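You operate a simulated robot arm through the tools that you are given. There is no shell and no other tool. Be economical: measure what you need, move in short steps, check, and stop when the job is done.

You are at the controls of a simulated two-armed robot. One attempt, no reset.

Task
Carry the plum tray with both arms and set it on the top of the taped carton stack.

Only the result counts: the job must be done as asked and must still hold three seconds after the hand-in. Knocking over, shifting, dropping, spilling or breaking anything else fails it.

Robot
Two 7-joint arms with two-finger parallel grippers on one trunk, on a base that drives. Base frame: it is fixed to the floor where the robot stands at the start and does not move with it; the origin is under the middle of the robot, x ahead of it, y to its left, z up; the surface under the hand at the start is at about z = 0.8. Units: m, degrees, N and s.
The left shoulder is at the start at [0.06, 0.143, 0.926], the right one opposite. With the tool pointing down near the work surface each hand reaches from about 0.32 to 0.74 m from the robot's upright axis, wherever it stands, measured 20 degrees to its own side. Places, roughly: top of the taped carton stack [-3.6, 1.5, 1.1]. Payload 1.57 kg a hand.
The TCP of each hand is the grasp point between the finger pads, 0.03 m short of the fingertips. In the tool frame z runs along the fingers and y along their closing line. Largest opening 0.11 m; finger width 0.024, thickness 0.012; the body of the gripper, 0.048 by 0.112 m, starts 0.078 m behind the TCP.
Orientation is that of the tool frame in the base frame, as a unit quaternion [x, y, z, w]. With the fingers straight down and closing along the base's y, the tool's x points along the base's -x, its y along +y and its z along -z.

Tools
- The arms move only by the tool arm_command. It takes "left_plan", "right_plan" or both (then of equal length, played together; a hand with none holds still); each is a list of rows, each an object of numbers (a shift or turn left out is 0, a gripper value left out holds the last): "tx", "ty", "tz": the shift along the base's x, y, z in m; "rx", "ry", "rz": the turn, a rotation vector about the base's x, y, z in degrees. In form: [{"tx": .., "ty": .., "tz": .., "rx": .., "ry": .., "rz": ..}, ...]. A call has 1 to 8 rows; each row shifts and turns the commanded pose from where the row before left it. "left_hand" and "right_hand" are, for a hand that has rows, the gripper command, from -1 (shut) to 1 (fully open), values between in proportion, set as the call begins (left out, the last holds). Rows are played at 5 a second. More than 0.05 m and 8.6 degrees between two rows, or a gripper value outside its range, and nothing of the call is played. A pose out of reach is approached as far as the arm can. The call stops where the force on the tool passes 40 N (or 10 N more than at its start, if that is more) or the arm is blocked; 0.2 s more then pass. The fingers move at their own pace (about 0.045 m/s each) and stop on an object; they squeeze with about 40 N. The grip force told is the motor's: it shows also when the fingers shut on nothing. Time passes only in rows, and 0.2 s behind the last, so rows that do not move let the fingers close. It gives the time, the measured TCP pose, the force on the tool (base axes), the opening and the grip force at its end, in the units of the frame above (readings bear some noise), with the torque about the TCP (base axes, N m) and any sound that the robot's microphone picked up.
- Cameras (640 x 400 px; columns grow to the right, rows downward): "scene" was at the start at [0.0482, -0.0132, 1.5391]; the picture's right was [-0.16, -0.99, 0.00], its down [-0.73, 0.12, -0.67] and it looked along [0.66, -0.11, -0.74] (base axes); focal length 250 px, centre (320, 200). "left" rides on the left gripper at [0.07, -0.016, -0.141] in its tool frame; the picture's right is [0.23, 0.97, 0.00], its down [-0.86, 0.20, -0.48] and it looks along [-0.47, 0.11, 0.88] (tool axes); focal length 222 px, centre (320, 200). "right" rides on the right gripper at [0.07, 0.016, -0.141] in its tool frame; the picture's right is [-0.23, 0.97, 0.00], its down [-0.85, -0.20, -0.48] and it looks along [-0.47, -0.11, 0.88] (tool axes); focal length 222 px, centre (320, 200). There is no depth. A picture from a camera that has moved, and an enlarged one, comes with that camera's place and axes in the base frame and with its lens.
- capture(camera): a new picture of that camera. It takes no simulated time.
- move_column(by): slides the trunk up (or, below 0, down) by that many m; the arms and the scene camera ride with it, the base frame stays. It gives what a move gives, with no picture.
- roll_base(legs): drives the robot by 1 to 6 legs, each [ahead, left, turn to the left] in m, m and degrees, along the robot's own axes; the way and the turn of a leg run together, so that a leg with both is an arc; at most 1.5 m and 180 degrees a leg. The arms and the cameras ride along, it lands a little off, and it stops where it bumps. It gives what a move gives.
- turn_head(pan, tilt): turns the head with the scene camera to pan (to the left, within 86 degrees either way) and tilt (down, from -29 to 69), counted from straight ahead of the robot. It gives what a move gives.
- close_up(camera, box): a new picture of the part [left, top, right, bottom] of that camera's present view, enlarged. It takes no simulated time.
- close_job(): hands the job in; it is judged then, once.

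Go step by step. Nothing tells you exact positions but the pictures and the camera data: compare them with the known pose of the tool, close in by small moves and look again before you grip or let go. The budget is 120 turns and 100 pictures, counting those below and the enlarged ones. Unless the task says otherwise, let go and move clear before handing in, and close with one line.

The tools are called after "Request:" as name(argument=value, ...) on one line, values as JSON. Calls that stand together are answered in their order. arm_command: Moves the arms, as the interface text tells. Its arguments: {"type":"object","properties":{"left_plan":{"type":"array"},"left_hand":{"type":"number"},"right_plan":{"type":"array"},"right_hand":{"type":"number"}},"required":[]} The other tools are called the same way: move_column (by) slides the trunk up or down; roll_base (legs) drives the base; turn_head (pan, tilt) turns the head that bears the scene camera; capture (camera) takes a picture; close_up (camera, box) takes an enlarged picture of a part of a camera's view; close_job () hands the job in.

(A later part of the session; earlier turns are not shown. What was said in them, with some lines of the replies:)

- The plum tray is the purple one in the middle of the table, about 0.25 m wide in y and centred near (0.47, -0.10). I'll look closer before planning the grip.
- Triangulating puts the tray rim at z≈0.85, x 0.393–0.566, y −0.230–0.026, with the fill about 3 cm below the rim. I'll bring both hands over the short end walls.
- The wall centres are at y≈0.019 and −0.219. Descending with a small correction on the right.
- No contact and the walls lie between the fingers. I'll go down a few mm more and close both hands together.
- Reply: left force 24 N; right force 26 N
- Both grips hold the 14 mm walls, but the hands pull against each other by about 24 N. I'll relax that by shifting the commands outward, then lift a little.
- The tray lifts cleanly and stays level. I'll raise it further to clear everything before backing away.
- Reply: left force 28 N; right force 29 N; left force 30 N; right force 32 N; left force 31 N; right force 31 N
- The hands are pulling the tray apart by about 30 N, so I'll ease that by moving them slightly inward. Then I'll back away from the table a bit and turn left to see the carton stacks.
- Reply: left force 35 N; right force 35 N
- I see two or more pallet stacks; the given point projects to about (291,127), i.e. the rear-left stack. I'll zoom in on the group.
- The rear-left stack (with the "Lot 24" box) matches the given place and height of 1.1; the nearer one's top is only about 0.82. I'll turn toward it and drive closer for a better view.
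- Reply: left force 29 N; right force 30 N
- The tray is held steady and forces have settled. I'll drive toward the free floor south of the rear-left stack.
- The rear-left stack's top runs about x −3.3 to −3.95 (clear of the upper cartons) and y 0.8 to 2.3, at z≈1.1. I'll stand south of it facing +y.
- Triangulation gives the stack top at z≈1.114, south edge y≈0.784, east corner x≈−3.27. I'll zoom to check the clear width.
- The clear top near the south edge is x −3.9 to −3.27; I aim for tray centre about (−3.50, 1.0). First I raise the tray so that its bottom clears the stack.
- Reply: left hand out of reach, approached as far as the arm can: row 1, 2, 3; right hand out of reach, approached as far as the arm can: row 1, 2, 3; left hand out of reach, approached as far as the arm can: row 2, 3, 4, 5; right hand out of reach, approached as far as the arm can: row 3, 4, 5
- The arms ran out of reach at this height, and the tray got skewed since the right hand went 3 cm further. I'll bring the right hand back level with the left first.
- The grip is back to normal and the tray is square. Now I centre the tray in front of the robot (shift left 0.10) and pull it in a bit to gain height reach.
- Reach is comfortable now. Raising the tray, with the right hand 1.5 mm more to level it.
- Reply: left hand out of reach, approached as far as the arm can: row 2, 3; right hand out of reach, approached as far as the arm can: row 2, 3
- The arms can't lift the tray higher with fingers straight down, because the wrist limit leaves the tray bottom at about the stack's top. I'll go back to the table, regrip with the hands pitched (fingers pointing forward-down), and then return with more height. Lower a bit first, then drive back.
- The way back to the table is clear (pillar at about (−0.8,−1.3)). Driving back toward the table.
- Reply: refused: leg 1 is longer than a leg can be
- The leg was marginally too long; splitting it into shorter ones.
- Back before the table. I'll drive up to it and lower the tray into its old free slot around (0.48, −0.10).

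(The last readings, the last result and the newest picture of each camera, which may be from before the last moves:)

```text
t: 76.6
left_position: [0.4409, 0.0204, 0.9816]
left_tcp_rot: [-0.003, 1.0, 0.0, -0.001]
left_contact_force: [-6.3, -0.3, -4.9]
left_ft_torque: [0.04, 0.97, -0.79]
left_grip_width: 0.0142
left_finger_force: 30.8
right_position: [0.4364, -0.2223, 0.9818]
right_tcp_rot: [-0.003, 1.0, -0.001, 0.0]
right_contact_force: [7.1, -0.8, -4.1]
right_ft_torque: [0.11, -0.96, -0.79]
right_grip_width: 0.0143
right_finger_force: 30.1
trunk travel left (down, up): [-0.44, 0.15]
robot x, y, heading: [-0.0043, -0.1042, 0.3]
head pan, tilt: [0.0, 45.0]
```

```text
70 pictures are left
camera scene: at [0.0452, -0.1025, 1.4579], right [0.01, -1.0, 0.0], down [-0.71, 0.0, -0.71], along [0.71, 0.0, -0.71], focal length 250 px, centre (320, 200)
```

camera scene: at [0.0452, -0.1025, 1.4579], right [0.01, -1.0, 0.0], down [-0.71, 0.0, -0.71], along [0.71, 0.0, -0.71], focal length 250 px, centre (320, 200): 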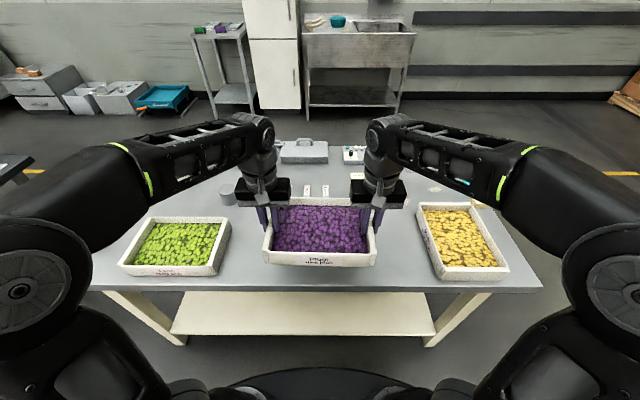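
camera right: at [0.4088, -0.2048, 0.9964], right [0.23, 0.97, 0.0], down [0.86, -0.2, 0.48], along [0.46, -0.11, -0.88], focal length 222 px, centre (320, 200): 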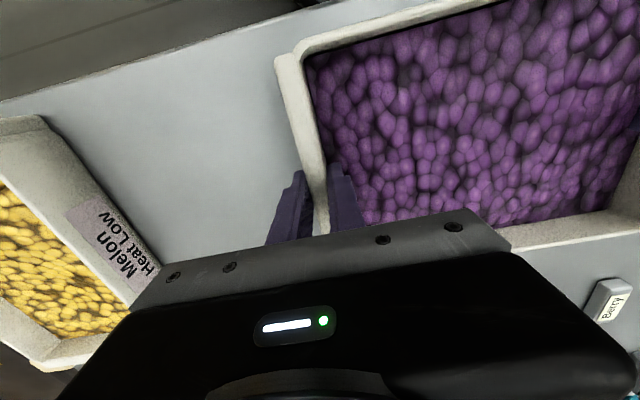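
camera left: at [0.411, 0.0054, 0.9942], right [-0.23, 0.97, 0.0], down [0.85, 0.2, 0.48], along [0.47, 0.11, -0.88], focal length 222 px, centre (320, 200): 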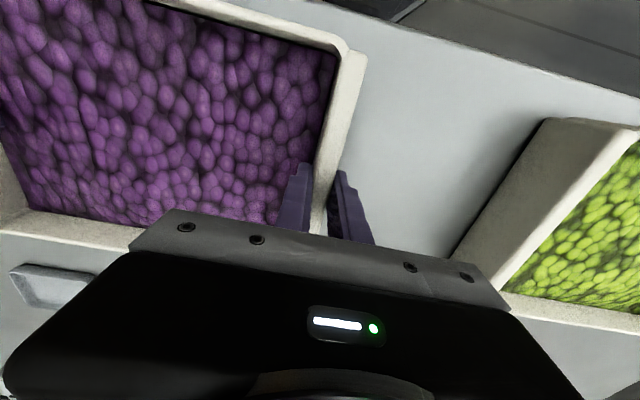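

The slot is free on both sides. Extend 4 cm and lower to just above the table.

Request:
arm_command(left_plan=[{"tx": 0.02, "tz": -0.015}, {"tx": 0.018, "tz": -0.025}, {"tz": -0.025}, {"tz": -0.025}, {"tz": -0.02}, {}], right_plan=[{"tx": 0.021, "tz": -0.015}, {"tx": 0.02, "tz": -0.025}, {"tz": -0.025}, {"tz": -0.025}, {"tz": -0.02}, {}])

Request:
arm_command(left_plan=[{"tz": -0.006}, {"tz": -0.005}, {"tz": -0.004}, {"tz": -0.003}, {}], right_plan=[{"tz": -0.006}, {"tz": -0.005}, {"tz": -0.004}, {"tz": -0.003}, {}])

Request:
capture(camera="scene")

```text
t: 78.0
left_position: [0.4811, 0.0216, 0.8725]
left_tcp_rot: [-0.002, 1.0, 0.0, 0.001]
left_contact_force: [-6.3, -6.0, -2.9]
left_ft_torque: [-0.4, 0.07, -0.82]
left_grip_width: 0.0142
left_finger_force: 30.7
right_position: [0.4751, -0.2228, 0.8719]
right_tcp_rot: [-0.002, 1.0, -0.002, -0.001]
right_contact_force: [7.6, 5.7, -6.5]
right_ft_torque: [-0.1, -0.02, -0.79]
right_grip_width: 0.0143
right_finger_force: 30.1
trunk travel left (down, up): [-0.44, 0.15]
robot x, y, heading: [-0.0095, -0.1013, 0.2]
head pan, tilt: [0.0, 45.0]
```

```text
t: 79.2
left_position: [0.4795, 0.0215, 0.8537]
left_tcp_rot: [-0.002, 1.0, 0.0, 0.0]
left_contact_force: [-4.6, -2.6, -1.1]
left_ft_torque: [-0.08, -0.35, -0.76]
left_grip_width: 0.0139
left_finger_force: 30.5
right_position: [0.4755, -0.2219, 0.8544]
right_tcp_rot: [-0.001, 1.0, 0.0, 0.0]
right_contact_force: [5.5, 3.0, 0.1]
right_ft_torque: [0.1, -0.32, -0.67]
right_grip_width: 0.014
right_finger_force: 30.5
trunk travel left (down, up): [-0.44, 0.15]
robot x, y, heading: [-0.009, -0.101, 0.3]
head pan, tilt: [0.0, 45.0]
```

```text
69 pictures are left
camera scene: at [0.0447, -0.1025, 1.458], right [0.01, -1.0, 0.0], down [-0.71, 0.0, -0.71], along [0.71, 0.0, -0.71], focal length 250 px, centre (320, 200)
```

scene: 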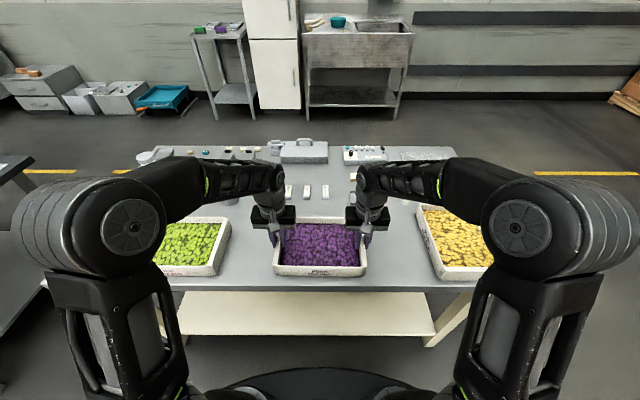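

The weight is on the table. Open both hands and lift clear.

Request:
arm_command(left_plan=[{}, {}, {}, {}, {}, {}, {}], right_plan=[{}, {}, {}, {}, {}, {}, {}], left_hand=1, right_hand=1)

Request:
arm_command(left_plan=[{"tz": 0.03}, {"tz": 0.05}, {"tz": 0.04}, {}], right_plan=[{"tz": 0.03}, {"tz": 0.05}, {"tz": 0.04}, {}])

Request:
move_column(by=0.15)

```text
t: 80.8
left_position: [0.4795, 0.0206, 0.8544]
left_tcp_rot: [-0.002, 1.0, 0.0, -0.001]
left_contact_force: [0.3, 0.0, -0.4]
left_ft_torque: [0.0, 0.0, 0.02]
left_grip_width: 0.1102
left_finger_force: 0.0
right_position: [0.4752, -0.2224, 0.8542]
right_tcp_rot: [-0.001, 1.0, -0.001, -0.001]
right_contact_force: [-0.5, 0.5, 0.4]
right_ft_torque: [0.0, 0.01, -0.02]
right_grip_width: 0.1103
right_finger_force: 0.2
trunk travel left (down, up): [-0.44, 0.15]
robot x, y, heading: [-0.0093, -0.1023, 0.3]
head pan, tilt: [0.0, 45.0]
```

```text
t: 81.8
left_position: [0.4791, 0.0235, 0.9731]
left_tcp_rot: [-0.003, 1.0, -0.001, 0.0]
left_contact_force: [-0.3, 0.2, -0.3]
left_ft_torque: [-0.01, 0.01, -0.01]
left_grip_width: 0.1097
left_finger_force: 0.1
right_position: [0.4788, -0.2232, 0.9734]
right_tcp_rot: [-0.002, 1.0, -0.001, -0.001]
right_contact_force: [-0.2, 0.0, 0.3]
right_ft_torque: [0.01, 0.0, 0.0]
right_grip_width: 0.1099
right_finger_force: 0.1
trunk travel left (down, up): [-0.44, 0.15]
robot x, y, heading: [-0.0074, -0.1026, 0.4]
head pan, tilt: [0.0, 45.0]
```

```text
t: 83.6
left_position: [0.4796, 0.0239, 1.1231]
left_tcp_rot: [-0.003, 1.0, 0.0, 0.001]
left_contact_force: [0.4, 0.0, 1.1]
left_ft_torque: [0.0, 0.01, 0.03]
left_grip_width: 0.1102
left_finger_force: 0.1
right_position: [0.477, -0.2232, 1.1241]
right_tcp_rot: [-0.002, 1.0, -0.001, -0.001]
right_contact_force: [-0.3, 1.0, -0.2]
right_ft_torque: [-0.02, -0.01, 0.0]
right_grip_width: 0.1101
right_finger_force: 0.1
trunk travel left (down, up): [-0.59, 0.0]
robot x, y, heading: [-0.0051, -0.1041, 0.2]
head pan, tilt: [0.0, 45.0]
```

Testing reach with empty hands: pitch the fingers forward 32°, then raise and extend.

Request:
arm_command(left_plan=[{"ry": -8}, {"ry": -8}, {"ry": -8}, {"ry": -8}, {"tz": 0.04}, {"tz": 0.04}, {"tz": 0.02}, {}], right_plan=[{"ry": -8}, {"ry": -8}, {"ry": -8}, {"ry": -8}, {"tz": 0.04}, {"tz": 0.04}, {"tz": 0.02}, {}])

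Request:
arm_command(left_plan=[{"tx": 0.04}, {"tx": 0.04}, {"tx": 0.04}, {"tx": 0.03}, {}], right_plan=[{"tx": 0.04}, {"tx": 0.04}, {"tx": 0.04}, {"tx": 0.03}, {}])

```text
t: 85.4
left_position: [0.4784, 0.0223, 1.2227]
left_tcp_rot: [-0.002, 0.961, 0.0, 0.276]
left_contact_force: [-1.7, -0.1, -0.2]
left_ft_torque: [-0.03, 0.01, 0.0]
left_grip_width: 0.1101
left_finger_force: 0.0
right_position: [0.4789, -0.2245, 1.2264]
right_tcp_rot: [-0.002, 0.961, 0.0, 0.275]
right_contact_force: [0.1, -0.4, 0.2]
right_ft_torque: [0.01, -0.04, 0.0]
right_grip_width: 0.11
right_finger_force: 0.1
trunk travel left (down, up): [-0.59, 0.0]
robot x, y, heading: [-0.0029, -0.104, 0.3]
head pan, tilt: [0.0, 45.0]
```

```text
t: 86.6
left_position: [0.6273, 0.0214, 1.2219]
left_tcp_rot: [-0.003, 0.961, 0.0, 0.277]
left_contact_force: [0.5, -0.4, -0.7]
left_ft_torque: [-0.03, 0.0, 0.01]
left_grip_width: 0.11
left_finger_force: 0.0
right_position: [0.6289, -0.2242, 1.2295]
right_tcp_rot: [-0.001, 0.961, -0.001, 0.275]
right_contact_force: [0.0, -0.1, -0.6]
right_ft_torque: [0.01, -0.01, -0.02]
right_grip_width: 0.11
right_finger_force: 0.0
trunk travel left (down, up): [-0.59, 0.0]
robot x, y, heading: [-0.0084, -0.1046, 0.5]
head pan, tilt: [0.0, 45.0]
```

With 32° pitch, z = 1.22 at 0.63 m ahead is reachable. I return above the tray keeping the pitch.

Request:
arm_command(left_plan=[{"tx": -0.04}, {"tx": -0.04}, {"tx": -0.04}, {"tx": -0.039}, {}], right_plan=[{"tx": -0.04}, {"tx": -0.04}, {"tx": -0.04}, {"tx": -0.04}, {}])

Request:
move_column(by=-0.25)

Request:
arm_command(left_plan=[{"tz": -0.02}, {"tz": -0.02}, {"tz": -0.01}, {}], right_plan=[{"tz": -0.02}, {"tz": -0.02}, {"tz": -0.01}, {}])

Request:
capture(camera="left")

Request:
capture(camera="right")

```text
t: 87.8
left_position: [0.4684, 0.0205, 1.2239]
left_tcp_rot: [-0.002, 0.962, -0.001, 0.274]
left_contact_force: [0.3, -0.3, -0.2]
left_ft_torque: [0.01, 0.01, -0.02]
left_grip_width: 0.1099
left_finger_force: 0.0
right_position: [0.4702, -0.2258, 1.2242]
right_tcp_rot: [-0.002, 0.961, -0.001, 0.275]
right_contact_force: [0.7, 0.4, 0.2]
right_ft_torque: [0.0, 0.05, 0.0]
right_grip_width: 0.1098
right_finger_force: 0.1
trunk travel left (down, up): [-0.59, 0.0]
robot x, y, heading: [-0.0073, -0.1034, 0.2]
head pan, tilt: [0.0, 45.0]
```

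```text
t: 90.3
left_position: [0.4668, 0.0211, 0.9718]
left_tcp_rot: [-0.003, 0.961, -0.001, 0.276]
left_contact_force: [0.0, 0.5, -0.1]
left_ft_torque: [0.01, 0.0, 0.05]
left_grip_width: 0.1101
left_finger_force: 0.1
right_position: [0.4687, -0.2266, 0.9746]
right_tcp_rot: [-0.003, 0.961, -0.001, 0.276]
right_contact_force: [0.5, 0.8, 0.8]
right_ft_torque: [0.0, -0.01, 0.0]
right_grip_width: 0.11
right_finger_force: 0.0
trunk travel left (down, up): [-0.34, 0.25]
robot x, y, heading: [-0.0074, -0.1021, 0.3]
head pan, tilt: [0.0, 45.0]
```

```text
t: 91.3
left_position: [0.4672, 0.022, 0.9244]
left_tcp_rot: [-0.002, 0.962, -0.001, 0.275]
left_contact_force: [0.3, -1.1, 0.1]
left_ft_torque: [0.03, 0.0, 0.0]
left_grip_width: 0.11
left_finger_force: 0.1
right_position: [0.469, -0.2254, 0.9265]
right_tcp_rot: [-0.002, 0.961, -0.001, 0.276]
right_contact_force: [0.3, -0.5, -0.1]
right_ft_torque: [-0.04, 0.0, -0.01]
right_grip_width: 0.1098
right_finger_force: 0.1
trunk travel left (down, up): [-0.34, 0.25]
robot x, y, heading: [-0.0052, -0.1052, -0.0]
head pan, tilt: [0.0, 45.0]
```

```text
68 pictures are left
camera left: at [0.3327, 0.0055, 1.007], right [-0.2, 0.97, -0.12], down [0.47, 0.2, 0.86], along [0.86, 0.11, -0.5], focal length 222 px, centre (320, 200)
```

left: 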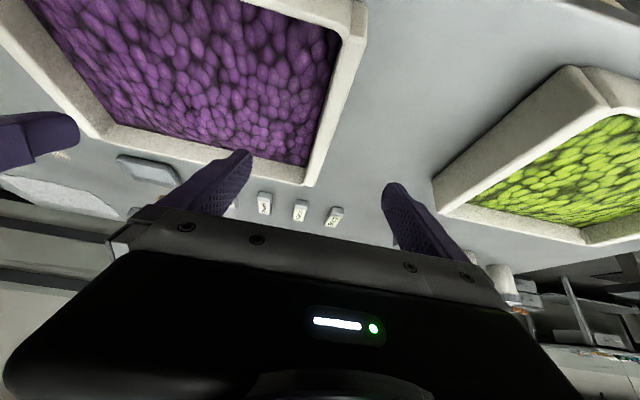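

```text
67 pictures are left
camera right: at [0.3339, -0.2104, 1.011], right [0.19, 0.97, 0.12], down [0.47, -0.2, 0.86], along [0.86, -0.11, -0.5], focal length 222 px, centre (320, 200)
```

right: 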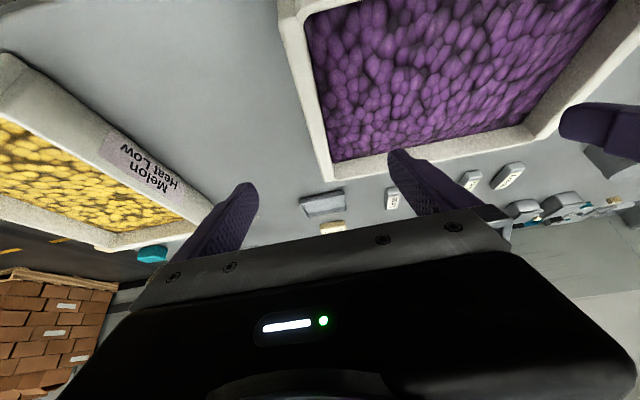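

The tray is between both hands as expected. Descending to grip height.

Request:
arm_command(left_plan=[{"tz": -0.03}, {"tz": -0.025}, {"tz": -0.013}, {}], right_plan=[{"tz": -0.03, "ty": 0.002}, {"tz": -0.025}, {"tz": -0.015}, {}])

Request:
capture(camera="left")

Request:
capture(camera="right")

```text
t: 92.3
left_position: [0.4656, 0.0211, 0.8549]
left_tcp_rot: [-0.003, 0.961, -0.001, 0.276]
left_contact_force: [-0.5, -0.1, -0.4]
left_ft_torque: [0.0, -0.01, -0.02]
left_grip_width: 0.1099
left_finger_force: 0.0
right_position: [0.4686, -0.2221, 0.8533]
right_tcp_rot: [-0.002, 0.961, -0.001, 0.275]
right_contact_force: [-0.8, 0.4, -0.3]
right_ft_torque: [0.02, 0.03, -0.02]
right_grip_width: 0.11
right_finger_force: 0.1
trunk travel left (down, up): [-0.34, 0.25]
robot x, y, heading: [-0.0055, -0.1038, 0.5]
head pan, tilt: [0.0, 45.0]
```

```text
66 pictures are left
camera left: at [0.3317, 0.0043, 0.939], right [-0.2, 0.97, -0.12], down [0.47, 0.2, 0.86], along [0.86, 0.11, -0.5], focal length 222 px, centre (320, 200)
```

left: 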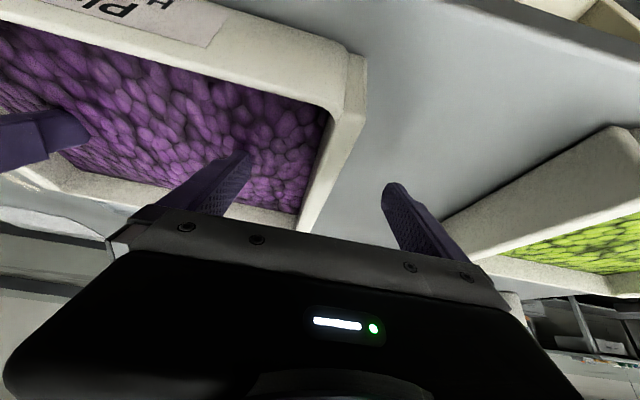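

```text
65 pictures are left
camera right: at [0.334, -0.2077, 0.9383], right [0.19, 0.97, 0.12], down [0.47, -0.2, 0.86], along [0.86, -0.11, -0.5], focal length 222 px, centre (320, 200)
```

right: 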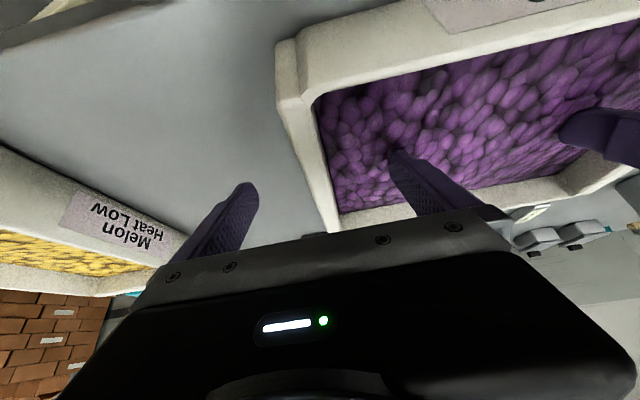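

No contact and the walls are between the fingers. Closing both hands.

Request:
arm_command(left_plan=[{}, {}, {}, {}, {}, {}, {}, {}], right_plan=[{}, {}, {}, {}, {}, {}, {}, {}], left_hand=-1, right_hand=-1)

Request:
arm_command(left_plan=[{"tz": 0.006}, {"tz": 0.01}, {"tz": 0.015}, {"tz": 0.015}, {}, {}], right_plan=[{"tz": 0.006}, {"tz": 0.01}, {"tz": 0.015}, {"tz": 0.015}, {}, {}])

Request:
capture(camera="scene")

```text
t: 94.1
left_position: [0.4667, 0.0208, 0.8562]
left_tcp_rot: [-0.002, 0.961, -0.001, 0.276]
left_contact_force: [-8.5, -2.5, 2.5]
left_ft_torque: [-0.38, -0.11, -1.09]
left_grip_width: 0.0142
left_finger_force: 30.5
right_position: [0.4698, -0.2238, 0.854]
right_tcp_rot: [-0.001, 0.961, -0.001, 0.276]
right_contact_force: [8.5, 5.0, -0.5]
right_ft_torque: [-0.32, -0.07, -1.1]
right_grip_width: 0.0144
right_finger_force: 30.9
trunk travel left (down, up): [-0.34, 0.25]
robot x, y, heading: [-0.0105, -0.0993, 0.2]
head pan, tilt: [0.0, 45.0]
```

```text
t: 95.5
left_position: [0.4658, 0.0194, 0.8994]
left_tcp_rot: [-0.003, 0.962, -0.001, 0.274]
left_contact_force: [-9.9, -3.1, 0.4]
left_ft_torque: [-0.56, 0.21, -1.2]
left_grip_width: 0.0146
left_finger_force: 30.4
right_position: [0.4682, -0.2232, 0.9008]
right_tcp_rot: [0.0, 0.961, -0.002, 0.275]
right_contact_force: [10.1, 3.0, -8.9]
right_ft_torque: [-0.58, -0.12, -1.27]
right_grip_width: 0.0146
right_finger_force: 31.0
trunk travel left (down, up): [-0.34, 0.25]
robot x, y, heading: [-0.0071, -0.1043, 0.3]
head pan, tilt: [0.0, 45.0]
```

```text
64 pictures are left
camera scene: at [0.0453, -0.1026, 1.3578], right [0.01, -1.0, 0.0], down [-0.71, 0.0, -0.71], along [0.71, 0.0, -0.71], focal length 250 px, centre (320, 200)
```

scene: 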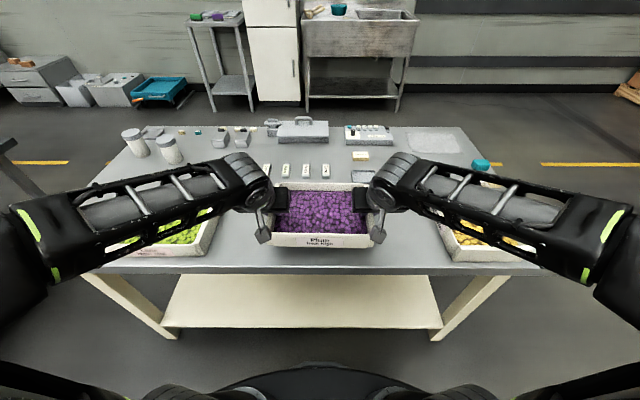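

The tray is up and level with the pitched grip. Raise the trunk fully and check.

Request:
move_column(by=0.25)

Request:
arm_command(left_plan=[{"tz": 0.015}, {"tz": 0.02}, {"tz": 0.02}, {"tz": 0.015}, {}, {}], right_plan=[{"tz": 0.015}, {"tz": 0.02}, {"tz": 0.02}, {"tz": 0.015}, {}, {}])

Request:
capture(camera="scene")

```text
t: 98.1
left_position: [0.4658, 0.0193, 1.1511]
left_tcp_rot: [-0.003, 0.962, 0.0, 0.275]
left_contact_force: [-9.9, 1.2, 1.2]
left_ft_torque: [-0.52, 0.14, -1.17]
left_grip_width: 0.0146
left_finger_force: 31.0
right_position: [0.4682, -0.2229, 1.1502]
right_tcp_rot: [0.0, 0.962, -0.001, 0.274]
right_contact_force: [9.9, -0.8, -8.8]
right_ft_torque: [-0.56, 0.04, -1.26]
right_grip_width: 0.0146
right_finger_force: 31.4
trunk travel left (down, up): [-0.59, 0.0]
robot x, y, heading: [-0.0054, -0.1003, 0.5]
head pan, tilt: [0.0, 45.0]
```

```text
t: 99.5
left_position: [0.4665, 0.0208, 1.2201]
left_tcp_rot: [-0.003, 0.961, -0.001, 0.275]
left_contact_force: [-10.3, -5.9, 0.7]
left_ft_torque: [-0.6, 0.12, -1.21]
left_grip_width: 0.0144
left_finger_force: 30.8
right_position: [0.4684, -0.2229, 1.2197]
right_tcp_rot: [-0.003, 0.961, -0.001, 0.275]
right_contact_force: [11.1, 6.2, -8.2]
right_ft_torque: [-0.55, -0.04, -1.2]
right_grip_width: 0.0145
right_finger_force: 30.3
trunk travel left (down, up): [-0.59, 0.0]
robot x, y, heading: [-0.0081, -0.1005, 0.5]
head pan, tilt: [0.0, 45.0]
```

```text
63 pictures are left
camera scene: at [0.0453, -0.1026, 1.6078], right [0.01, -1.0, 0.0], down [-0.71, 0.0, -0.71], along [0.71, 0.0, -0.71], focal length 250 px, centre (320, 200)
```

scene: 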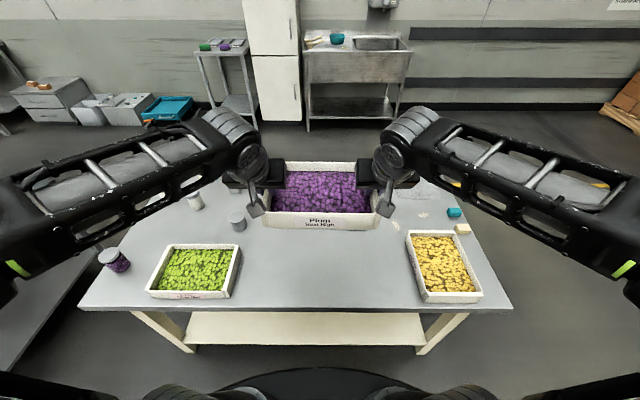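

Tray at z = 1.22 and level. Driving back to the stack: reverse, turn around, and go to the south side again.

Request:
roll_base(legs=[[-0.35, 0, 0], [0, 0, 90], [0, 0, 90], [1.2, 0, 0], [1.2, 0, 0]])

Request:
turn_head(pan=0, tilt=30)

Request:
capture(camera="scene")

```text
t: 120.7
left_position: [-3.2379, -0.0723, 1.2193]
left_tcp_rot: [0.961, -0.028, -0.274, -0.009]
left_contact_force: [10.5, 21.8, 0.2]
left_ft_torque: [0.63, -0.22, -1.26]
left_grip_width: 0.0143
left_finger_force: 31.0
right_position: [-3.2227, 0.1709, 1.2193]
right_tcp_rot: [0.961, -0.028, -0.275, -0.01]
right_contact_force: [-11.8, -21.4, -8.2]
right_ft_torque: [0.34, 0.01, -1.09]
right_grip_width: 0.0146
right_finger_force: 30.3
trunk travel left (down, up): [-0.59, 0.0]
robot x, y, heading: [-2.7585, 0.0181, 176.7]
head pan, tilt: [0.0, 45.0]
```

```text
t: 121.4
left_position: [-3.2368, -0.0726, 1.2205]
left_tcp_rot: [0.961, -0.027, -0.275, -0.009]
left_contact_force: [10.2, 1.1, -1.0]
left_ft_torque: [0.51, -0.28, -1.3]
left_grip_width: 0.0144
left_finger_force: 30.5
right_position: [-3.2224, 0.1718, 1.2202]
right_tcp_rot: [0.961, -0.028, -0.274, -0.009]
right_contact_force: [-11.4, -1.5, -9.3]
right_ft_torque: [0.54, 0.1, -1.26]
right_grip_width: 0.0142
right_finger_force: 30.6
trunk travel left (down, up): [-0.59, 0.0]
robot x, y, heading: [-2.7523, 0.0227, 176.8]
head pan, tilt: [0.0, 30.0]
```

```text
62 pictures are left
camera scene: at [-2.8177, 0.0236, 1.6303], right [0.06, 1.0, 0.0], down [0.5, -0.03, -0.87], along [-0.86, 0.05, -0.5], focal length 250 px, centre (320, 200)
```

scene: 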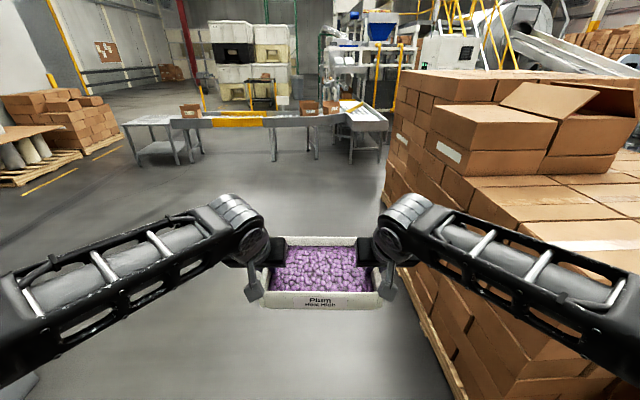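

Continue to x≈−3.5 and turn to face the stack.

Request:
roll_base(legs=[[0.745, 0.15, 0], [0, 0, -86.5]])

Request:
capture(camera="scene")

```text
t: 129.3
left_position: [-3.663, 0.3875, 1.2207]
left_tcp_rot: [0.685, -0.675, -0.195, -0.194]
left_contact_force: [3.6, -8.8, -0.4]
left_ft_torque: [-0.12, -0.49, -1.15]
left_grip_width: 0.0141
left_finger_force: 30.2
right_position: [-3.419, 0.3918, 1.2204]
right_tcp_rot: [0.684, -0.676, -0.194, -0.194]
right_contact_force: [-5.0, 10.1, -9.3]
right_ft_torque: [0.0, -0.47, -1.16]
right_grip_width: 0.0142
right_finger_force: 31.0
trunk travel left (down, up): [-0.59, 0.0]
robot x, y, heading: [-3.5376, -0.0829, 90.8]
head pan, tilt: [0.0, 30.0]
```

```text
61 pictures are left
camera scene: at [-3.537, -0.0239, 1.6304], right [1.0, 0.02, 0.0], down [0.01, -0.5, -0.87], along [-0.01, 0.87, -0.5], focal length 250 px, centre (320, 200)
```

scene: 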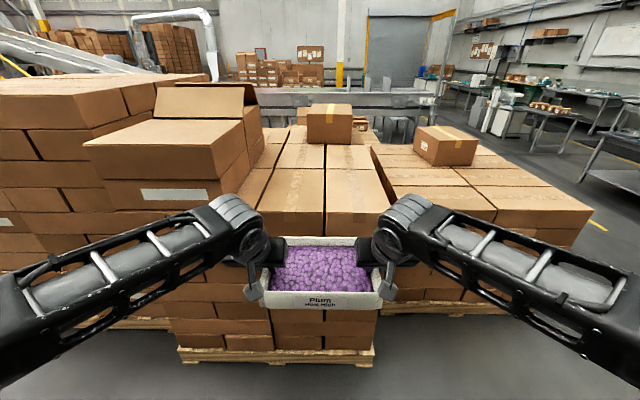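

Tray is at x≈−3.54; I'll shift right 5 cm to keep away from the upper cartons and drive forward in steps.

Request:
roll_base(legs=[[0.33, -0.05, -0.8]])

Request:
capture(camera="scene")

Request:
capture(camera="left")

Request:
capture(camera="right")

```text
t: 131.5
left_position: [-3.6067, 0.7204, 1.2192]
left_tcp_rot: [-0.678, 0.682, 0.192, 0.197]
left_contact_force: [2.5, -10.0, -0.5]
left_ft_torque: [-0.24, -0.39, -1.11]
left_grip_width: 0.0142
left_finger_force: 30.3
right_position: [-3.3619, 0.721, 1.2195]
right_tcp_rot: [-0.678, 0.682, 0.193, 0.196]
right_contact_force: [-2.4, 9.3, -8.2]
right_ft_torque: [0.07, -0.43, -1.16]
right_grip_width: 0.0143
right_finger_force: 31.0
trunk travel left (down, up): [-0.59, 0.0]
robot x, y, heading: [-3.4924, 0.2454, 89.6]
head pan, tilt: [0.0, 30.0]
```

```text
60 pictures are left
camera scene: at [-3.4878, 0.3082, 1.6304], right [1.0, 0.0, 0.0], down [0.0, -0.5, -0.87], along [0.0, 0.87, -0.5], focal length 250 px, centre (320, 200)
```

scene: 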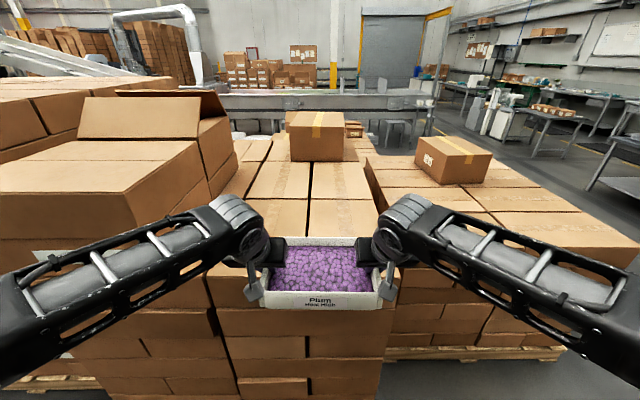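

```text
59 pictures are left
camera left: at [-3.591, 0.5872, 1.3033], right [-0.97, -0.19, -0.12], down [-0.2, 0.47, 0.86], along [-0.1, 0.86, -0.5], focal length 222 px, centre (320, 200)
```

left: 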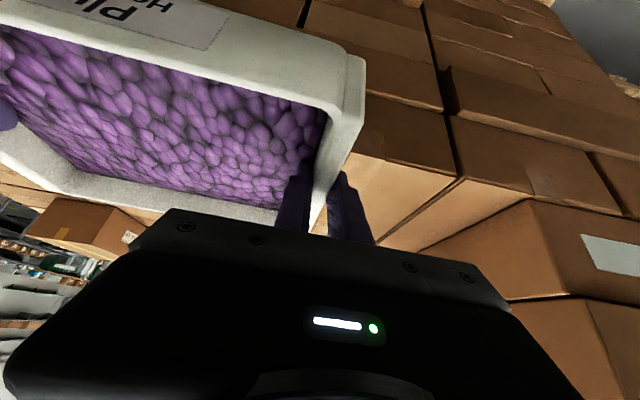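

```text
58 pictures are left
camera right: at [-3.3805, 0.5867, 1.3044], right [-0.97, 0.2, 0.12], down [0.2, 0.47, 0.86], along [0.12, 0.86, -0.5], focal length 222 px, centre (320, 200)
```

right: 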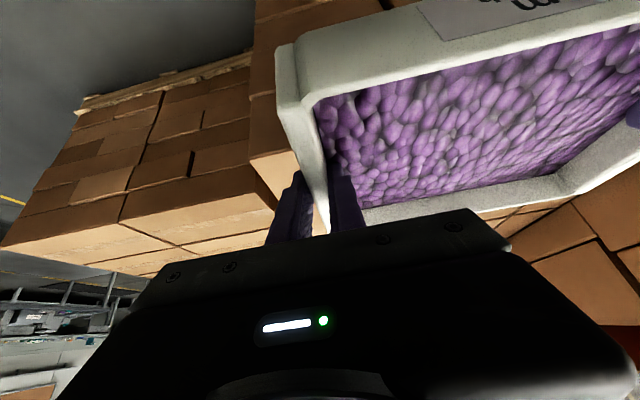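

The tray is 5 cm above stack-top level and just reaching its edge. I'll drive 0.11 m more and then extend the arms.

Request:
roll_base(legs=[[0.11, 0, 0.4]])

Request:
arm_command(left_plan=[{"ty": 0.015}, {"ty": 0.025}, {"ty": 0.025}, {"ty": 0.025}, {"ty": 0.015}, {}, {}], right_plan=[{"ty": 0.015}, {"ty": 0.025}, {"ty": 0.025}, {"ty": 0.025}, {"ty": 0.015}, {}, {}])

Request:
capture(camera="scene")

Request:
capture(camera="left")

```text
t: 132.7
left_position: [-3.6093, 0.8293, 1.2193]
left_tcp_rot: [-0.68, 0.68, 0.193, 0.195]
left_contact_force: [2.2, -9.7, -1.6]
left_ft_torque: [-0.3, -0.43, -1.13]
left_grip_width: 0.0143
left_finger_force: 30.1
right_position: [-3.3647, 0.8304, 1.2193]
right_tcp_rot: [-0.68, 0.68, 0.193, 0.196]
right_contact_force: [-1.7, 10.6, -8.2]
right_ft_torque: [0.1, -0.45, -1.19]
right_grip_width: 0.0141
right_finger_force: 31.1
trunk travel left (down, up): [-0.59, 0.0]
robot x, y, heading: [-3.4831, 0.3535, 90.3]
head pan, tilt: [0.0, 30.0]
```

```text
t: 134.3
left_position: [-3.6079, 0.9321, 1.2181]
left_tcp_rot: [-0.68, 0.68, 0.192, 0.196]
left_contact_force: [1.9, -9.0, 0.5]
left_ft_torque: [0.0, -0.66, -1.11]
left_grip_width: 0.0143
left_finger_force: 30.3
right_position: [-3.3653, 0.9332, 1.2221]
right_tcp_rot: [0.68, -0.68, -0.193, -0.196]
right_contact_force: [-2.8, 9.3, -10.0]
right_ft_torque: [-0.1, -0.62, -1.22]
right_grip_width: 0.0144
right_finger_force: 30.9
trunk travel left (down, up): [-0.59, 0.0]
robot x, y, heading: [-3.4841, 0.3557, 90.0]
head pan, tilt: [0.0, 30.0]
```

```text
57 pictures are left
camera scene: at [-3.4882, 0.4155, 1.6304], right [1.0, 0.0, 0.0], down [0.0, -0.5, -0.87], along [0.0, 0.87, -0.5], focal length 250 px, centre (320, 200)
```

scene: 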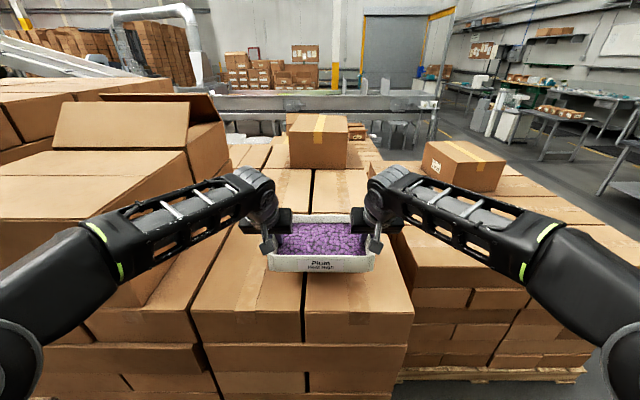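

```text
56 pictures are left
camera left: at [-3.5925, 0.7986, 1.3033], right [-0.97, -0.19, -0.12], down [-0.2, 0.47, 0.86], along [-0.11, 0.86, -0.5], focal length 222 px, centre (320, 200)
```

left: 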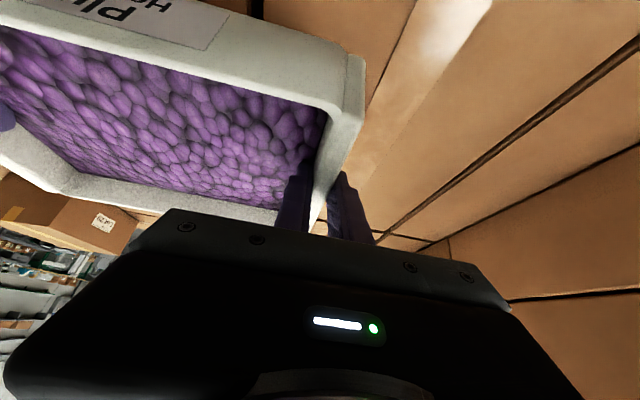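

The tray is well over the stack, with 6 cm margin to the front edge. Lowering gently.

Request:
arm_command(left_plan=[{"tz": -0.012}, {"tz": -0.012}, {"tz": -0.012}, {}, {}], right_plan=[{"tz": -0.014}, {"tz": -0.012}, {"tz": -0.012}, {}, {}])

Request:
capture(camera="scene")

Request:
close_up(camera="scene", box=[180, 180, 440, 342])

```text
t: 135.5
left_position: [-3.6076, 0.9335, 1.1839]
left_tcp_rot: [0.68, -0.68, -0.193, -0.195]
left_contact_force: [0.6, -9.0, -0.5]
left_ft_torque: [-0.49, -0.32, -1.05]
left_grip_width: 0.0146
left_finger_force: 30.5
right_position: [-3.3644, 0.9337, 1.1828]
right_tcp_rot: [-0.679, 0.68, 0.193, 0.196]
right_contact_force: [0.3, 8.8, -7.2]
right_ft_torque: [0.32, -0.39, -1.08]
right_grip_width: 0.014
right_finger_force: 30.8
trunk travel left (down, up): [-0.59, 0.0]
robot x, y, heading: [-3.4861, 0.358, 90.4]
head pan, tilt: [0.0, 30.0]
```

```text
55 pictures are left
camera scene: at [-3.4883, 0.4153, 1.6304], right [1.0, 0.0, 0.0], down [0.0, -0.5, -0.87], along [0.0, 0.87, -0.5], focal length 250 px, centre (320, 200)
```

scene: 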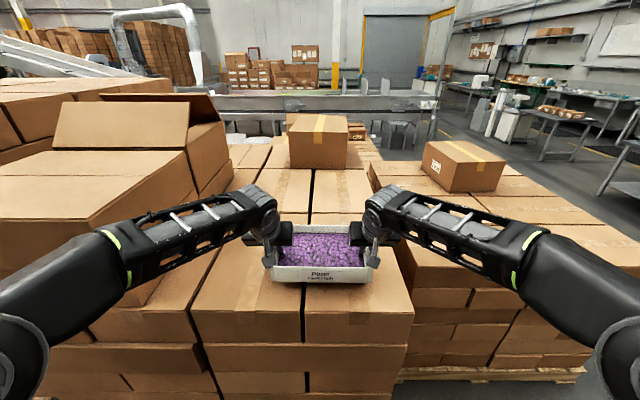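

```text
2.46 times, centred on (310, 261) of scene
camera zoom: at [-3.4883, 0.4153, 1.6304], right [1.0, 0.0, 0.0], down [0.0, -0.5, -0.87], along [0.0, 0.87, -0.5], focal length 616 px, centre (345, 50)
```

zoom: 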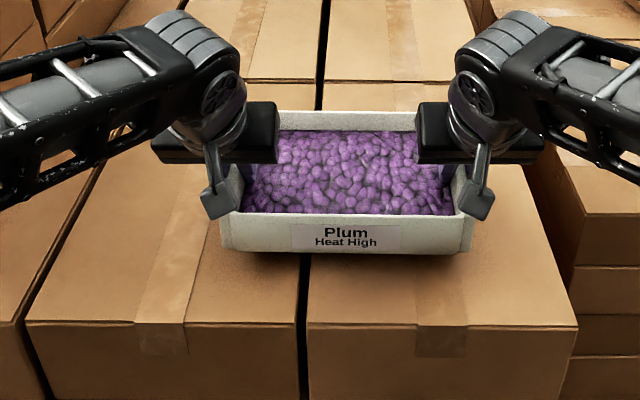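

The tray sits squarely over the two taped cartons, about 2 cm up. Lowering in small steps until contact.

Request:
arm_command(left_plan=[{"tz": -0.005}, {"tz": -0.004}, {"tz": -0.003}, {}, {}], right_plan=[{"tz": -0.005}, {"tz": -0.004}, {"tz": -0.003}, {}, {}])

Request:
close_up(camera="scene", box=[180, 180, 440, 342])

```text
t: 136.7
left_position: [-3.6076, 0.9334, 1.171]
left_tcp_rot: [0.681, -0.679, -0.193, -0.195]
left_contact_force: [-3.2, -8.2, -4.0]
left_ft_torque: [-0.36, 0.01, -0.94]
left_grip_width: 0.014
left_finger_force: 30.7
right_position: [-3.3658, 0.9338, 1.1693]
right_tcp_rot: [0.68, -0.68, -0.193, -0.195]
right_contact_force: [2.7, 7.4, -5.1]
right_ft_torque: [0.21, -0.05, -0.96]
right_grip_width: 0.0141
right_finger_force: 30.1
trunk travel left (down, up): [-0.59, 0.0]
robot x, y, heading: [-3.4887, 0.3535, 89.8]
head pan, tilt: [0.0, 30.0]
```

```text
2.46 times, centred on (310, 261) of scene
camera zoom: at [-3.4882, 0.4153, 1.6304], right [1.0, 0.0, 0.0], down [0.0, -0.5, -0.87], along [0.0, 0.87, -0.5], focal length 616 px, centre (345, 50)
```

zoom: 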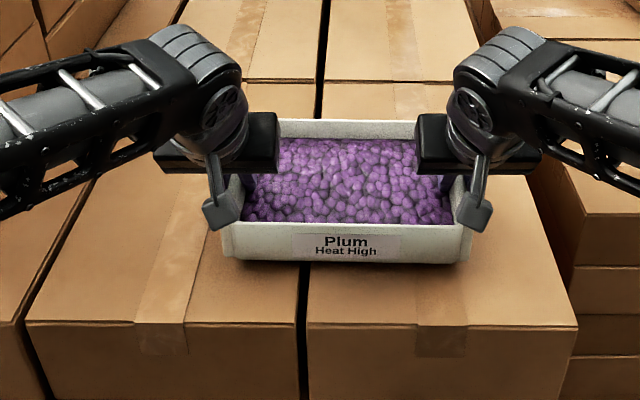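

Request:
arm_command(left_plan=[{"tz": -0.003}, {"tz": -0.003}, {"tz": -0.002}, {}, {}], right_plan=[{"tz": -0.003}, {"tz": -0.003}, {"tz": -0.002}, {}, {}])

Request:
close_up(camera="scene", box=[180, 180, 440, 342])

```text
t: 137.9
left_position: [-3.6095, 0.9335, 1.1631]
left_tcp_rot: [0.681, -0.679, -0.193, -0.195]
left_contact_force: [-5.3, -8.9, -4.9]
left_ft_torque: [-0.33, -0.11, -1.01]
left_grip_width: 0.0142
left_finger_force: 30.2
right_position: [-3.3656, 0.9342, 1.1611]
right_tcp_rot: [-0.679, 0.681, 0.193, 0.195]
right_contact_force: [6.0, 8.9, -5.4]
right_ft_torque: [0.21, -0.21, -1.08]
right_grip_width: 0.014
right_finger_force: 30.3
trunk travel left (down, up): [-0.59, 0.0]
robot x, y, heading: [-3.4858, 0.3516, 90.1]
head pan, tilt: [0.0, 30.0]
```

```text
2.46 times, centred on (310, 261) of scene
camera zoom: at [-3.4883, 0.4153, 1.6304], right [1.0, 0.0, 0.0], down [0.0, -0.5, -0.87], along [0.0, 0.87, -0.5], focal length 616 px, centre (345, 50)
```

zoom: 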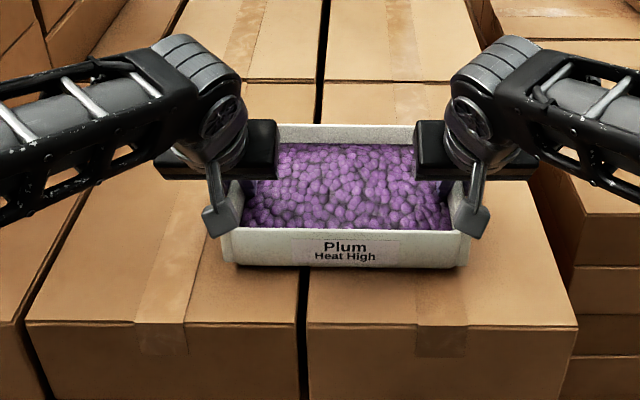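

Still carrying the full weight (about 10 N); continuing down.

Request:
arm_command(left_plan=[{"tz": -0.003}, {"tz": -0.003}, {}, {}], right_plan=[{"tz": -0.002}, {"tz": -0.003}, {}, {}])

Request:
arm_command(left_plan=[{"tz": -0.002}, {"tz": -0.002}, {}, {}], right_plan=[{"tz": -0.002}, {"tz": -0.002}, {}, {}])

```text
t: 138.9
left_position: [-3.6085, 0.9329, 1.1578]
left_tcp_rot: [0.68, -0.68, -0.193, -0.195]
left_contact_force: [-8.6, -7.5, -1.3]
left_ft_torque: [0.23, -0.35, -0.97]
left_grip_width: 0.0141
left_finger_force: 30.7
right_position: [-3.3648, 0.9354, 1.1577]
right_tcp_rot: [0.68, -0.68, -0.193, -0.195]
right_contact_force: [8.1, 8.0, -7.3]
right_ft_torque: [-0.34, -0.41, -1.08]
right_grip_width: 0.0138
right_finger_force: 30.5
trunk travel left (down, up): [-0.59, 0.0]
robot x, y, heading: [-3.4866, 0.3559, 89.9]
head pan, tilt: [0.0, 30.0]
```

```text
t: 139.9
left_position: [-3.6091, 0.9322, 1.1547]
left_tcp_rot: [0.679, -0.679, -0.195, -0.197]
left_contact_force: [-7.2, -5.1, 21.9]
left_ft_torque: [-0.59, -0.14, -1.02]
left_grip_width: 0.0141
left_finger_force: 30.5
right_position: [-3.3654, 0.9322, 1.1553]
right_tcp_rot: [-0.679, 0.68, 0.195, 0.197]
right_contact_force: [5.7, 14.3, 3.5]
right_ft_torque: [-0.1, -0.36, -1.22]
right_grip_width: 0.0143
right_finger_force: 30.5
trunk travel left (down, up): [-0.59, 0.0]
robot x, y, heading: [-3.4895, 0.3559, 90.1]
head pan, tilt: [0.0, 30.0]
```

Contact: the stack is now carrying it and I'm pressing lightly. Relieve about 1 mm and open both hands.

Request:
arm_command(left_plan=[{"tz": 0.0012}, {}], right_plan=[{"tz": 0.0004}, {}])

Request:
arm_command(left_plan=[{}, {}, {}, {}, {}, {}, {}], right_plan=[{}, {}, {}, {}, {}, {}, {}], left_hand=0.7, right_hand=0.7)

Request:
close_up(camera="scene", box=[180, 180, 440, 342])

Request:
capture(camera="left")

Request:
capture(camera="right")

```text
t: 140.5
left_position: [-3.6086, 0.9326, 1.1551]
left_tcp_rot: [-0.679, 0.681, 0.193, 0.197]
left_contact_force: [-4.9, -1.3, 16.0]
left_ft_torque: [0.81, -0.3, -1.01]
left_grip_width: 0.0141
left_finger_force: 30.5
right_position: [-3.3648, 0.933, 1.1544]
right_tcp_rot: [-0.679, 0.68, 0.195, 0.196]
right_contact_force: [5.0, 14.9, 9.0]
right_ft_torque: [0.54, -0.43, -1.11]
right_grip_width: 0.0142
right_finger_force: 30.4
trunk travel left (down, up): [-0.59, 0.0]
robot x, y, heading: [-3.4876, 0.3573, 90.1]
head pan, tilt: [0.0, 30.0]
```

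```text
t: 142.1
left_position: [-3.6096, 0.9328, 1.155]
left_tcp_rot: [0.68, -0.68, -0.194, -0.195]
left_contact_force: [0.1, 0.5, 0.1]
left_ft_torque: [0.0, -0.01, -0.02]
left_grip_width: 0.0938
left_finger_force: 0.0
right_position: [-3.365, 0.9331, 1.1543]
right_tcp_rot: [0.68, -0.68, -0.193, -0.196]
right_contact_force: [-0.2, -0.5, -0.2]
right_ft_torque: [-0.05, -0.03, 0.01]
right_grip_width: 0.0937
right_finger_force: 0.2
trunk travel left (down, up): [-0.59, 0.0]
robot x, y, heading: [-3.4862, 0.3542, 89.9]
head pan, tilt: [0.0, 30.0]
```

```text
2.46 times, centred on (310, 261) of scene
camera zoom: at [-3.4883, 0.4144, 1.6305], right [1.0, 0.0, 0.0], down [0.0, -0.5, -0.87], along [0.0, 0.87, -0.5], focal length 616 px, centre (345, 50)
```

zoom: 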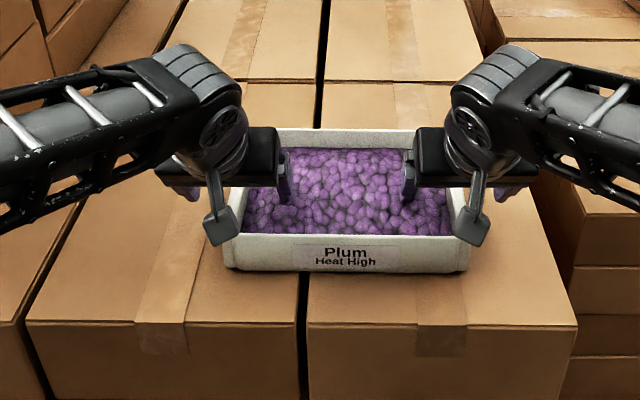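

```text
50 pictures are left
camera left: at [-3.5936, 0.7979, 1.2383], right [-0.97, -0.19, -0.12], down [-0.2, 0.47, 0.86], along [-0.11, 0.86, -0.5], focal length 222 px, centre (320, 200)
```

left: 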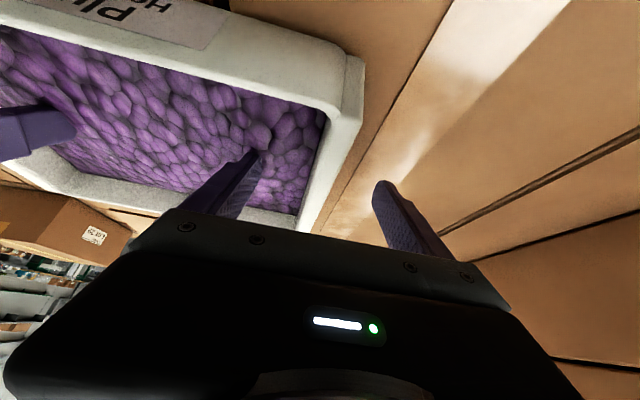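

```text
49 pictures are left
camera right: at [-3.3826, 0.7983, 1.2383], right [-0.97, 0.19, 0.12], down [0.2, 0.47, 0.86], along [0.11, 0.86, -0.5], focal length 222 px, centre (320, 200)
```

right: 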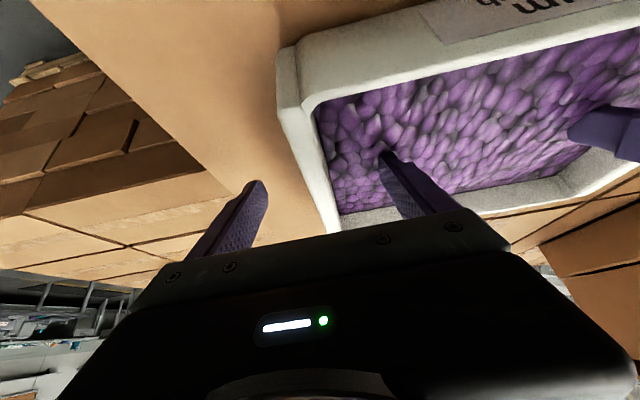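

The tray stands free and level. Withdraw along the finger axis and up, then back away.

Request:
arm_command(left_plan=[{"tz": 0.02, "ty": -0.01}, {"tz": 0.03, "ty": -0.015}, {"tz": 0.03, "ty": -0.02}, {}], right_plan=[{"tz": 0.02, "ty": -0.01}, {"tz": 0.03, "ty": -0.015}, {"tz": 0.03, "ty": -0.02}, {}])

Request:
roll_base(legs=[[-0.4, 0, 0]])

Request:
capture(camera="scene")

```text
t: 143.1
left_position: [-3.6089, 0.8871, 1.2361]
left_tcp_rot: [0.68, -0.68, -0.192, -0.195]
left_contact_force: [1.1, 0.5, 0.0]
left_ft_torque: [-0.04, -0.02, 0.03]
left_grip_width: 0.0933
left_finger_force: 0.1
right_position: [-3.3642, 0.8885, 1.2315]
right_tcp_rot: [0.681, -0.679, -0.193, -0.194]
right_contact_force: [0.6, 0.0, 0.0]
right_ft_torque: [0.0, 0.01, 0.0]
right_grip_width: 0.0935
right_finger_force: 0.1
trunk travel left (down, up): [-0.59, 0.0]
robot x, y, heading: [-3.4853, 0.3569, 90.1]
head pan, tilt: [0.0, 30.0]
```

```text
t: 145.6
left_position: [-3.606, 0.488, 1.2357]
left_tcp_rot: [-0.678, 0.681, 0.194, 0.197]
left_contact_force: [0.1, -1.2, -0.2]
left_ft_torque: [-0.02, 0.04, -0.03]
left_grip_width: 0.0936
left_finger_force: 0.0
right_position: [-3.3627, 0.4884, 1.2334]
right_tcp_rot: [-0.679, 0.681, 0.193, 0.196]
right_contact_force: [0.0, -0.3, -0.4]
right_ft_torque: [0.01, 0.01, -0.03]
right_grip_width: 0.0938
right_finger_force: 0.0
trunk travel left (down, up): [-0.59, 0.0]
robot x, y, heading: [-3.4848, -0.0465, 89.9]
head pan, tilt: [0.0, 30.0]
```

```text
48 pictures are left
camera scene: at [-3.4878, 0.0145, 1.6305], right [1.0, 0.0, 0.0], down [0.0, -0.5, -0.87], along [0.0, 0.87, -0.5], focal length 250 px, centre (320, 200)
```

scene: 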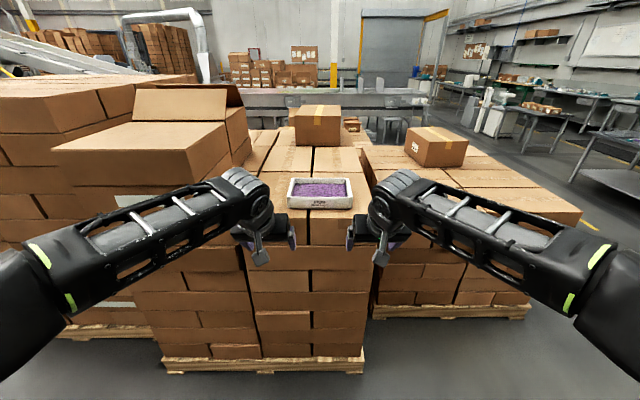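

The tray stands level on top of the stack, everything around it looks undisturbed, and the hands are clear. Handing in.

Request:
close_job()

```text
The job is handed in.
```

The plum tray is on top of the taped carton stack, carried and set down level with both arms; the hands are clear and nothing else looks moved in the last picture.
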